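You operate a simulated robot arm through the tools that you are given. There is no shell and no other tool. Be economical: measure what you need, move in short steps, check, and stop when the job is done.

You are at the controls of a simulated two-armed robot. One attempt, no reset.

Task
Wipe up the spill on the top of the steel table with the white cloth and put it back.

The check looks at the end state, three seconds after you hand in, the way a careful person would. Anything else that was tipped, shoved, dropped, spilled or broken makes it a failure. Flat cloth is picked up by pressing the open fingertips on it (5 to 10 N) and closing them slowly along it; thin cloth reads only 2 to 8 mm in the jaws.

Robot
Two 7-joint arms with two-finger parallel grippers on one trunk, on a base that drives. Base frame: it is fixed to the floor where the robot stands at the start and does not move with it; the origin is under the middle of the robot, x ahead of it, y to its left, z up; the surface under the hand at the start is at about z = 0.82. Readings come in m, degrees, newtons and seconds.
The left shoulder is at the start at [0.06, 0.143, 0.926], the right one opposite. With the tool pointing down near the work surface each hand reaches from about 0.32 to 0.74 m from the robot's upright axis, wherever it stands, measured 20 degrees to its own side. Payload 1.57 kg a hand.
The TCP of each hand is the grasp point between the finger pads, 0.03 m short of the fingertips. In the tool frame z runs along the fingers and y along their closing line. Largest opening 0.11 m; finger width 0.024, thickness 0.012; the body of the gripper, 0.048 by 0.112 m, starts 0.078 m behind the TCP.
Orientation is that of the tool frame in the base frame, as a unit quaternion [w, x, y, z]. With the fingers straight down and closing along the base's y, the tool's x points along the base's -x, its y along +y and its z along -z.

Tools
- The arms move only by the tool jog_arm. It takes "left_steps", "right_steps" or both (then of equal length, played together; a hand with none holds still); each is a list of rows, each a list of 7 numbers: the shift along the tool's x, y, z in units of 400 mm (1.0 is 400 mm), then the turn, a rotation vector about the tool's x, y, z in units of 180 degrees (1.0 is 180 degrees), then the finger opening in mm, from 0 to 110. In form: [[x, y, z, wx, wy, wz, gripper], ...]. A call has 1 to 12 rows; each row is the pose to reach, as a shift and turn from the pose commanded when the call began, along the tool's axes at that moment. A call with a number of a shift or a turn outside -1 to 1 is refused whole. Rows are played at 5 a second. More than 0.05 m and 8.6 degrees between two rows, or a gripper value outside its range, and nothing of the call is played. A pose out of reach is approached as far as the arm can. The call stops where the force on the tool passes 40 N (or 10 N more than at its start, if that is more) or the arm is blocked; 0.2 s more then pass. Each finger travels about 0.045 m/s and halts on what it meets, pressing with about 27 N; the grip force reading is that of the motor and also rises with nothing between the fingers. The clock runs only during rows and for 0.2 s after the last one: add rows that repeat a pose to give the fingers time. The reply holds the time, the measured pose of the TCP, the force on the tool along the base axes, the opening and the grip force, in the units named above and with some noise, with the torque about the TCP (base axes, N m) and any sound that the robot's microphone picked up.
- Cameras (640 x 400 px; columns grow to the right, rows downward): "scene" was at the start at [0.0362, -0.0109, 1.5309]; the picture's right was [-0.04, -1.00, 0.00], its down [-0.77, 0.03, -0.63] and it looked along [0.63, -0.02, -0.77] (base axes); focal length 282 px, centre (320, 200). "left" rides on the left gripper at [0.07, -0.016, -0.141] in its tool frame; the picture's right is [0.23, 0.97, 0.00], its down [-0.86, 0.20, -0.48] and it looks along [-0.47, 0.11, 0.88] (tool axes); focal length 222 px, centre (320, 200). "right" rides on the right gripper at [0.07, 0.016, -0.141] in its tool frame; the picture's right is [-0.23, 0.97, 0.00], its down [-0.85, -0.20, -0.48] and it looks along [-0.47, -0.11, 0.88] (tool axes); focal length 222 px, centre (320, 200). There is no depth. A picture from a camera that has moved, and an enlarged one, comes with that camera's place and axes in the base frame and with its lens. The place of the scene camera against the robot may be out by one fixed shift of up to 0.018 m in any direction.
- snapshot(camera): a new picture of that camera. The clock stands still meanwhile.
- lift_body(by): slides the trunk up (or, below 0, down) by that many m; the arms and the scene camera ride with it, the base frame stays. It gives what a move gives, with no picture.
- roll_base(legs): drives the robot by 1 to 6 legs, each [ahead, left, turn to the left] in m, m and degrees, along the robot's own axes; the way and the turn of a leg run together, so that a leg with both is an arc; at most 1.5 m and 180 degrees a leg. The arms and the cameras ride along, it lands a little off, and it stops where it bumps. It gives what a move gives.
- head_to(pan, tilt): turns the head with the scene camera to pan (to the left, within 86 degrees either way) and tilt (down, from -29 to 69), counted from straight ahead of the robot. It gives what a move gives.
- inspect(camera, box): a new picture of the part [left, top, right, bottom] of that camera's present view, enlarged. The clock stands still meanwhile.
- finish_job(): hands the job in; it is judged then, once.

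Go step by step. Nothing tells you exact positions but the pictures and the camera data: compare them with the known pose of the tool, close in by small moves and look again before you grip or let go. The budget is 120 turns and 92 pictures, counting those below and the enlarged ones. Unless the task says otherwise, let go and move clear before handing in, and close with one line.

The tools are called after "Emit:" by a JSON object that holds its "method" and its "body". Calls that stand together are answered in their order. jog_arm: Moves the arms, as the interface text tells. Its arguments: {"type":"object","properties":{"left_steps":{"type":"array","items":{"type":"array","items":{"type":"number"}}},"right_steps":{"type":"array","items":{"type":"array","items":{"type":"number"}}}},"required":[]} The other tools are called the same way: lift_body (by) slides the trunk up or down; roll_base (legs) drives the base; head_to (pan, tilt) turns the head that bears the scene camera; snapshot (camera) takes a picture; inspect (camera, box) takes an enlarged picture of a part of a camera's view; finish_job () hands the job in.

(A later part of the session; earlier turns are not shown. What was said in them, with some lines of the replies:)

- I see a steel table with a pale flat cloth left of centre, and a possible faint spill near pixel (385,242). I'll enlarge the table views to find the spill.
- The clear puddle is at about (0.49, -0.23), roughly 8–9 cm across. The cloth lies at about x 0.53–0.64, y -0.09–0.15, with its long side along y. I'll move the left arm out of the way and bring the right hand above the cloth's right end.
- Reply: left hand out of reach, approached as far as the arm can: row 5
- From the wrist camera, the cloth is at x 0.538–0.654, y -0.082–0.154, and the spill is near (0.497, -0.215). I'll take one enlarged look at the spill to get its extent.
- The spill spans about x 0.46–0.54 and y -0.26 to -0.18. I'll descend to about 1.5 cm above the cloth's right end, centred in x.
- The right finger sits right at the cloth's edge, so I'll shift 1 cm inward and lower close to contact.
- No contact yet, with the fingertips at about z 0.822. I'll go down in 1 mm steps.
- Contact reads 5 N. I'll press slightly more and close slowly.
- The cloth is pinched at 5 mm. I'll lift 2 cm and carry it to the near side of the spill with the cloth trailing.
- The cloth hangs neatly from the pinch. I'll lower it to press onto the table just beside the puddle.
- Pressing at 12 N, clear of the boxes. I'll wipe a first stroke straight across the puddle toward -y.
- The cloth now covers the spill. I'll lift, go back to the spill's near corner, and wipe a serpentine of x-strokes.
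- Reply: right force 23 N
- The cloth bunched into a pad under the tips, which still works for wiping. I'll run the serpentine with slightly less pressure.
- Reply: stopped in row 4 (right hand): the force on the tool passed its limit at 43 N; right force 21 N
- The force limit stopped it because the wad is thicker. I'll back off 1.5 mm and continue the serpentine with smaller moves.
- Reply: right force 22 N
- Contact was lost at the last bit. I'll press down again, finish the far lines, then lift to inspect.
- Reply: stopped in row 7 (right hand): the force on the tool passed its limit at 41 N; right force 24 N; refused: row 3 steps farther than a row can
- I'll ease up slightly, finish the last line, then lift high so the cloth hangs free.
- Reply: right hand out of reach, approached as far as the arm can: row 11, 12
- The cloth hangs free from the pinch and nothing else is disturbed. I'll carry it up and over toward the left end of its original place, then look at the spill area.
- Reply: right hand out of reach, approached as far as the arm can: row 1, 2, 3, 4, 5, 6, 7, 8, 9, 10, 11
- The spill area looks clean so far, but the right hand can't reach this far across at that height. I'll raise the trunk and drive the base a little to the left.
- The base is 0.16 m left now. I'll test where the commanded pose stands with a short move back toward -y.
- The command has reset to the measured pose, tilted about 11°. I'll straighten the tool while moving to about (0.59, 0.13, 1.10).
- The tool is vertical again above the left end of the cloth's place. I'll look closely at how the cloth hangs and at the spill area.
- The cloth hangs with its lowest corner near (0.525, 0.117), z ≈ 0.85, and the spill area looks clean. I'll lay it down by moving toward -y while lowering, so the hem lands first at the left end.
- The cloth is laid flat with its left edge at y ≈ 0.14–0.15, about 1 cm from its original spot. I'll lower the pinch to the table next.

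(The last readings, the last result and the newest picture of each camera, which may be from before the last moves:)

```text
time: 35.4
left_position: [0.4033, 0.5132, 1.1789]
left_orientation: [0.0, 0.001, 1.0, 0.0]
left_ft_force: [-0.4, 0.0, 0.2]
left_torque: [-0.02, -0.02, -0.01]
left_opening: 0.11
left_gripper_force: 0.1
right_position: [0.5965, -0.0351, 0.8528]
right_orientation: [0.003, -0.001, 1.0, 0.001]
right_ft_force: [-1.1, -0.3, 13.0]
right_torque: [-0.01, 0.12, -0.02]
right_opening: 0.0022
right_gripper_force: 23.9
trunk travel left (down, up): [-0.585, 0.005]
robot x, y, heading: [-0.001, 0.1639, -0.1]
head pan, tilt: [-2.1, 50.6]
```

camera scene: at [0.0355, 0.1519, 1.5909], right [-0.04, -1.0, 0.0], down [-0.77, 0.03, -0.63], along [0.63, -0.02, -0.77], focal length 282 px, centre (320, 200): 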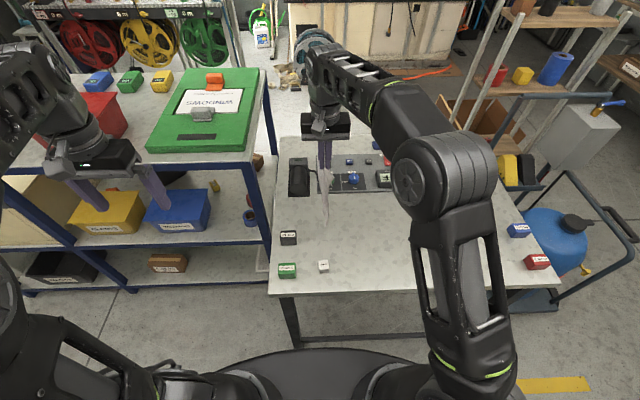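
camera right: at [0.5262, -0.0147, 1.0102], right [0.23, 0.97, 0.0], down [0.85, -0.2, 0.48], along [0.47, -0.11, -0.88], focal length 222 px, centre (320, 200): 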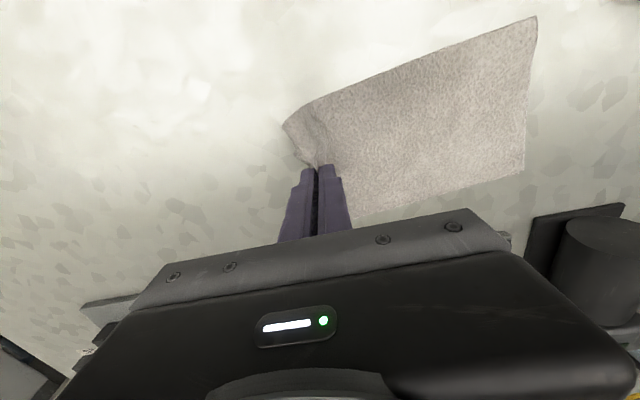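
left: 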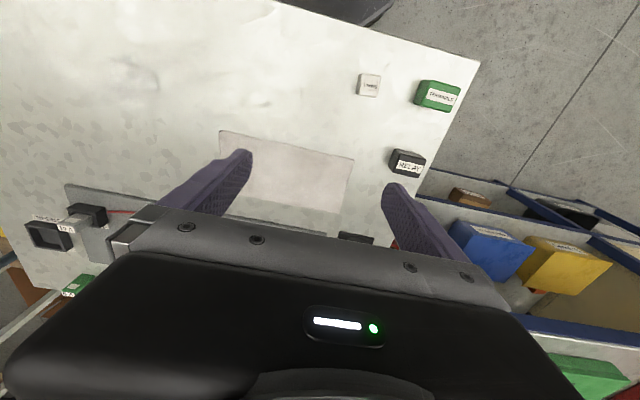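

The pinch rests on the table at 13 N. I'll ease slightly and open the fingers slowly while shifting toward -y, so the fold spreads out rightward.

Emit:
{"method": "jog_arm", "body": {"right_steps": [[0, 0, -0.001, 0, 0, 0, 3], [0, -0.005, -0.001, 0, 0, 0, 7], [0, -0.01, -0.001, 0, 0, 0, 11], [0, -0.015, -0.001, 0, 0, 0, 15], [0, -0.02, -0.001, 0, 0, 0, 19], [0, -0.025, -0.001, 0, 0, 0, 23], [0, -0.03, -0.001, 0, 0, 0, 27], [0, -0.035, -0.001, 0, 0, 0, 31], [0, -0.04, -0.001, 0, 0, 0, 35], [0, -0.045, -0.001, 0, 0, 0, 39], [0, -0.05, -0.001, 0, 0, 0, 40]]}}

Emit:
{"method": "snapshot", "body": {"camera": "right"}}

```text
time: 37.8
left_position: [0.403, 0.5127, 1.1781]
left_orientation: [0.001, 0.001, 1.0, 0.0]
left_ft_force: [0.2, 0.3, 0.7]
left_torque: [0.01, -0.02, -0.01]
left_opening: 0.1099
left_gripper_force: 0.1
right_position: [0.5959, -0.0546, 0.8518]
right_orientation: [0.001, 0.0, 1.0, 0.001]
right_ft_force: [0.1, 3.8, 10.5]
right_torque: [-0.08, 0.01, -0.01]
right_opening: 0.0367
right_gripper_force: 0.0
trunk travel left (down, up): [-0.585, 0.005]
robot x, y, heading: [0.0011, 0.1629, -0.3]
head pan, tilt: [-2.1, 50.6]
```

```text
59 pictures are left
camera right: at [0.5253, -0.0387, 0.9927], right [0.23, 0.97, 0.0], down [0.85, -0.2, 0.48], along [0.47, -0.11, -0.88], focal length 222 px, centre (320, 200)
```

right: 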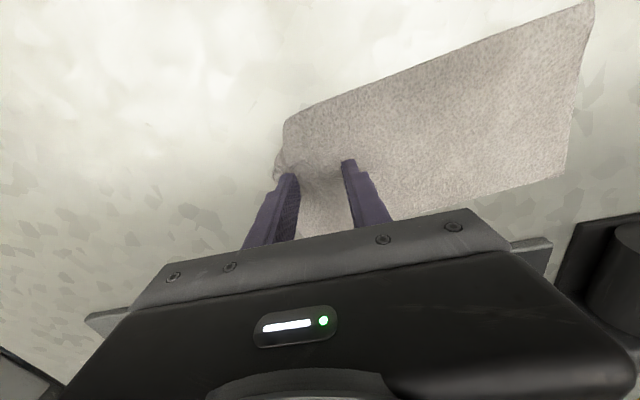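

The fold spread out nicely. I'll lift straight up slowly and look.

Emit:
{"method": "jog_arm", "body": {"right_steps": [[0, 0, -0.02, 0, 0, 0, 40], [0, 0, -0.05, 0, 0, 0, 40], [0, 0, -0.1, 0, 0, 0, 40], [0, 0, -0.17, 0, 0, 0, 40], [0, 0, -0.25, 0, 0, 0, 40], [0, 0, -0.35, 0, 0, 0, 40]]}}

Emit:
{"method": "snapshot", "body": {"camera": "right"}}

```text
time: 39.2
left_position: [0.4033, 0.5115, 1.1768]
left_orientation: [0.001, 0.001, 1.0, 0.0]
left_ft_force: [-0.5, 0.0, 0.2]
left_torque: [0.02, -0.01, -0.06]
left_opening: 0.1104
left_gripper_force: 0.2
right_position: [0.5963, -0.0528, 0.9919]
right_orientation: [0.002, -0.002, 1.0, 0.0]
right_ft_force: [-0.1, -0.4, 0.0]
right_torque: [0.01, 0.01, 0.0]
right_opening: 0.0398
right_gripper_force: 0.0
trunk travel left (down, up): [-0.585, 0.005]
robot x, y, heading: [0.0013, 0.1653, -0.1]
head pan, tilt: [-2.1, 50.6]
```

```text
58 pictures are left
camera right: at [0.5268, -0.0377, 1.1328], right [0.23, 0.97, 0.0], down [0.85, -0.2, 0.48], along [0.47, -0.11, -0.88], focal length 222 px, centre (320, 200)
```

right: 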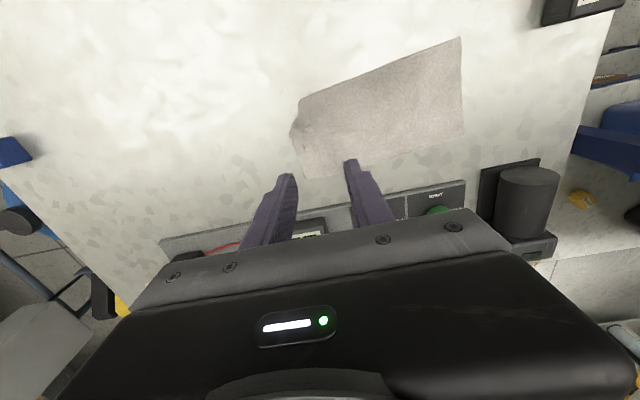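

The cloth is back nearly in place. I'll check its right corner and the spill area up close.

Emit:
{"method": "inspect", "body": {"camera": "right", "box": [260, 20, 500, 190]}}

Emit:
{"method": "inspect", "body": {"camera": "right", "box": [80, 30, 320, 180]}}

```text
2.35 times, centred on (380, 105) of right
camera zoom: at [0.5268, -0.0377, 1.1328], right [0.23, 0.97, 0.0], down [0.85, -0.2, 0.48], along [0.47, -0.11, -0.88], focal length 523 px, centre (179, 424)
```

zoom: 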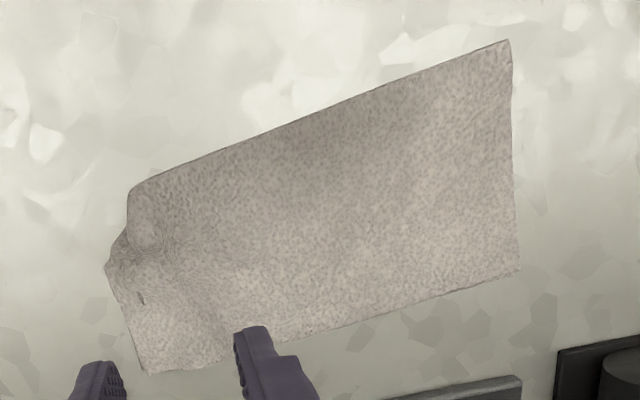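

```text
2.67 times, centred on (200, 105) of right
camera zoom: at [0.5268, -0.0377, 1.1328], right [0.23, 0.97, 0.0], down [0.85, -0.2, 0.48], along [0.47, -0.11, -0.88], focal length 592 px, centre (640, 453)
```

zoom: 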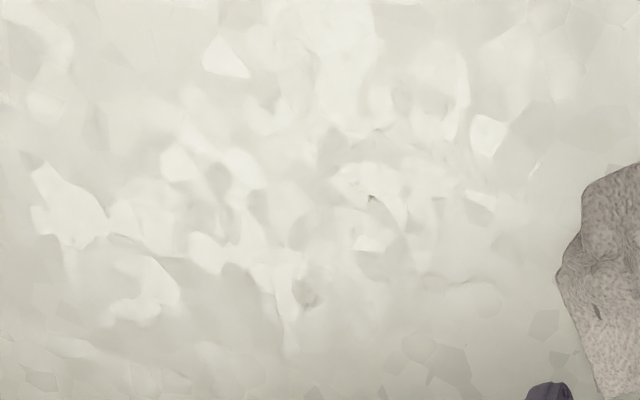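

The outline of the spill is gone, but I see faint marks near (0.53, -0.17) and (0.58, -0.13) that need a closer look. I'll move the hand over that side.

Emit:
{"method": "jog_arm", "body": {"right_steps": [[0.0, -0.1, 0, 0, 0, 0, 40], [0.0, -0.2, 0, 0, 0, 0, 40], [0, -0.3, 0, 0, 0, 0, 40], [0, -0.4, 0.0, 0, 0, 0, 40], [0, -0.4, 0.0, 0, 0, 0, 40]]}}

Emit:
{"method": "inspect", "body": {"camera": "right", "box": [160, 20, 480, 220]}}

Emit:
{"method": "inspect", "body": {"camera": "scene", "box": [280, 160, 480, 290]}}

```text
time: 40.4
left_position: [0.404, 0.5115, 1.1771]
left_orientation: [0.001, 0.0, 1.0, -0.001]
left_ft_force: [-0.5, -0.1, 0.3]
left_torque: [-0.04, 0.0, -0.02]
left_opening: 0.11
left_gripper_force: 0.0
right_position: [0.5974, -0.2152, 0.9937]
right_orientation: [0.001, -0.002, 1.0, -0.001]
right_ft_force: [-0.1, 0.6, 0.4]
right_torque: [-0.02, 0.04, 0.0]
right_opening: 0.04
right_gripper_force: 0.0
trunk travel left (down, up): [-0.585, 0.005]
robot x, y, heading: [0.0027, 0.1627, -0.0]
head pan, tilt: [-2.1, 50.6]
```

```text
2.00 times, centred on (320, 120) of right
camera zoom: at [0.5261, -0.1998, 1.1339], right [0.23, 0.97, 0.0], down [0.85, -0.2, 0.48], along [0.47, -0.11, -0.88], focal length 444 px, centre (320, 360)
```

zoom: 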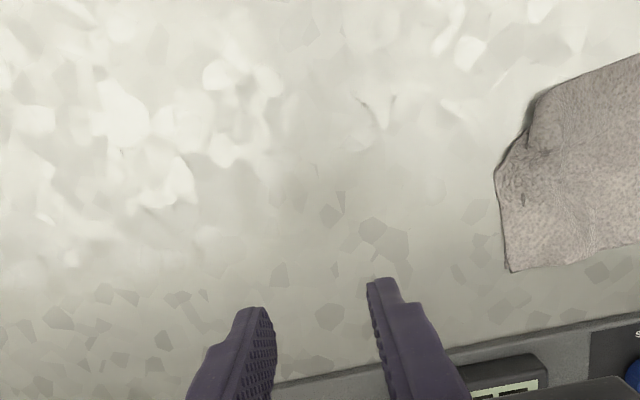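

```text
3.08 times, centred on (380, 225) of scene
camera zoom: at [0.0362, 0.1526, 1.5909], right [-0.04, -1.0, 0.0], down [-0.77, 0.03, -0.63], along [0.63, -0.02, -0.77], focal length 869 px, centre (135, 123)
```

zoom: 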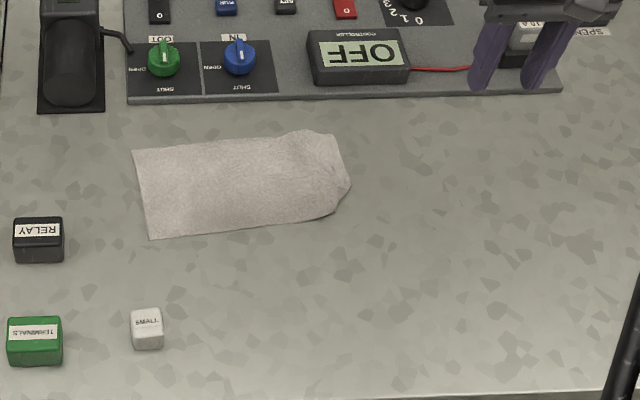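

A small dark mark persists at about (0.528, -0.169), on the old puddle's edge. I'll zoom in on it.

Emit:
{"method": "inspect", "body": {"camera": "right", "box": [300, 40, 400, 110]}}

Emit:
{"method": "inspect", "body": {"camera": "right", "box": [200, 20, 340, 110]}}

Emit:
{"method": "inspect", "body": {"camera": "scene", "box": [390, 190, 470, 240]}}

```text
5.71 times, centred on (350, 75) of right
camera zoom: at [0.5261, -0.1998, 1.1339], right [0.23, 0.97, 0.0], down [0.85, -0.2, 0.48], along [0.47, -0.11, -0.88], focal length 1269 px, centre (149, 914)
```

zoom: 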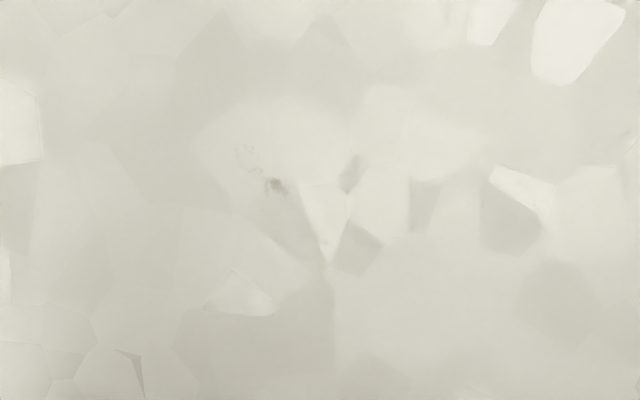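

```text
4.44 times, centred on (270, 65) of right
camera zoom: at [0.5261, -0.1998, 1.1339], right [0.23, 0.97, 0.0], down [0.85, -0.2, 0.48], along [0.47, -0.11, -0.88], focal length 987 px, centre (542, 800)
```

zoom: 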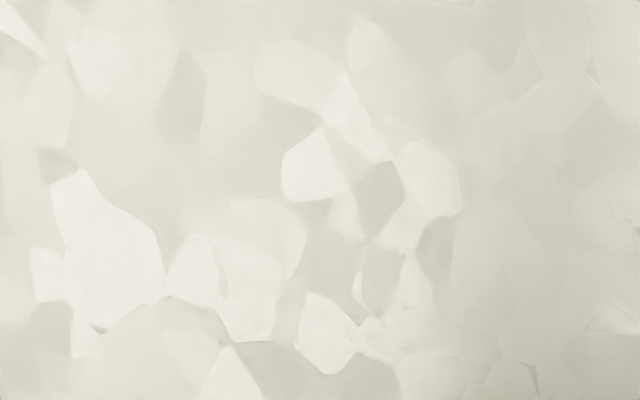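

```text
8.00 times, centred on (430, 215) of scene
camera zoom: at [0.0362, 0.1526, 1.5909], right [-0.04, -1.0, 0.0], down [-0.77, 0.03, -0.63], along [0.63, -0.02, -0.77], focal length 2260 px, centre (-560, 80)
```

zoom: 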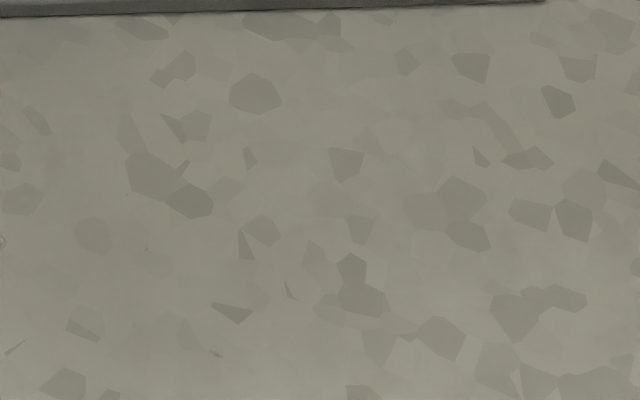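

The mark is a tiny few-millimetre smudge with no puddle outline, and could be a table blemish. I'll get one closer, more oblique view.

Emit:
{"method": "jog_arm", "body": {"right_steps": [[0.08, 0.03, 0.05, 0, 0, 0, 40], [0.14, 0.06, 0.1, 0, 0, 0, 40], [0.2, 0.1, 0.16, 0, 0, 0, 40], [0.2, 0.1, 0.16, 0, 0, 0, 40]]}}

Emit:
{"method": "snapshot", "body": {"camera": "right"}}

Emit:
{"method": "inspect", "body": {"camera": "right", "box": [180, 40, 400, 170]}}

```text
time: 41.4
left_position: [0.4039, 0.5115, 1.1783]
left_orientation: [0.0, 0.001, 1.0, 0.0]
left_ft_force: [0.4, 0.1, 0.3]
left_torque: [0.0, 0.0, 0.03]
left_opening: 0.1099
left_gripper_force: 0.1
right_position: [0.5155, -0.1736, 0.9275]
right_orientation: [0.0, 0.001, 1.0, 0.001]
right_ft_force: [-0.5, -0.1, 1.0]
right_torque: [-0.02, -0.01, 0.01]
right_opening: 0.04
right_gripper_force: 0.0
trunk travel left (down, up): [-0.585, 0.005]
robot x, y, heading: [0.0013, 0.1613, -0.1]
head pan, tilt: [-2.1, 50.6]
```

```text
50 pictures are left
camera right: at [0.4462, -0.1585, 1.0682], right [0.23, 0.97, 0.0], down [0.85, -0.2, 0.48], along [0.47, -0.11, -0.88], focal length 222 px, centre (320, 200)
```

right: 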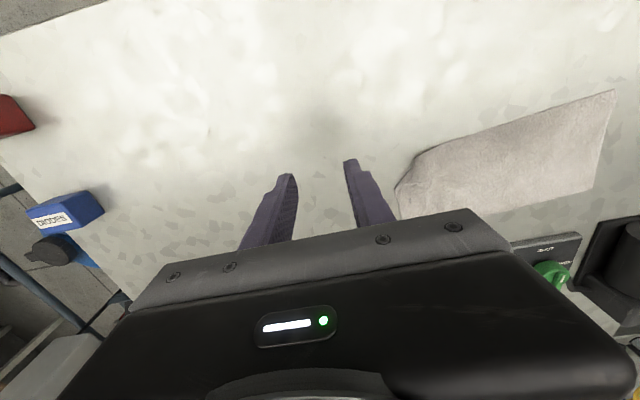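

```text
2.91 times, centred on (290, 105) of right
camera zoom: at [0.4462, -0.1585, 1.0682], right [0.23, 0.97, 0.0], down [0.85, -0.2, 0.48], along [0.47, -0.11, -0.88], focal length 646 px, centre (407, 476)
```

zoom: 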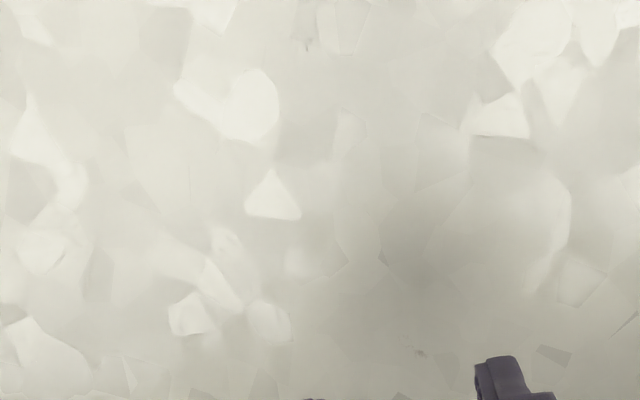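

Only tiny surface specks remain. The spill area is clean, the cloth lies flat in its place, and nothing else moved. I'll raise the right hand clear and take a final look.

Emit:
{"method": "jog_arm", "body": {"right_steps": [[0.05, -0.05, -0.08, 0, 0, 0, 40], [0.1, -0.1, -0.16, 0, 0, 0, 40], [0.14, -0.15, -0.24, 0, 0, 0, 40], [0.14, -0.2, -0.32, 0, 0, 0, 40], [0.14, -0.2, -0.32, 0, 0, 0, 40]]}}

Emit:
{"method": "snapshot", "body": {"camera": "scene"}}

```text
time: 42.6
left_position: [0.4034, 0.5109, 1.1776]
left_orientation: [0.001, 0.001, 1.0, 0.0]
left_ft_force: [-0.2, 0.6, 0.5]
left_torque: [0.0, 0.0, -0.02]
left_opening: 0.1098
left_gripper_force: 0.1
right_position: [0.4592, -0.2575, 1.0549]
right_orientation: [0.001, -0.001, 1.0, 0.001]
right_ft_force: [-0.5, 0.1, -0.5]
right_torque: [0.01, -0.02, -0.02]
right_opening: 0.04
right_gripper_force: 0.1
trunk travel left (down, up): [-0.585, 0.005]
robot x, y, heading: [0.0021, 0.1613, 0.2]
head pan, tilt: [-2.1, 50.6]
```

```text
48 pictures are left
camera scene: at [0.0361, 0.1522, 1.5909], right [-0.04, -1.0, 0.0], down [-0.77, 0.03, -0.63], along [0.63, -0.02, -0.77], focal length 282 px, centre (320, 200)
```

scene: 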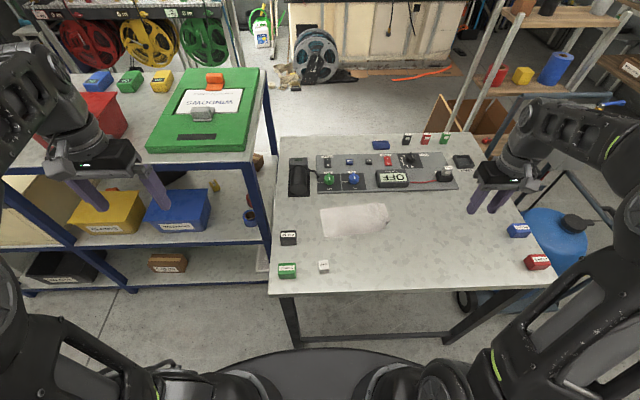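

The table is clean, the cloth is back in place, and both hands are clear, so I'm handing in.

Emit:
{"method": "finish_job", "body": {}}

```text
The job is handed in.
```

I wiped up the spill and put the white cloth back within about 2 cm of where it lay, flat except for one small tucked corner; nothing else on the table looks moved, and the last close-ups show only tiny specks there that I took for surface marks.
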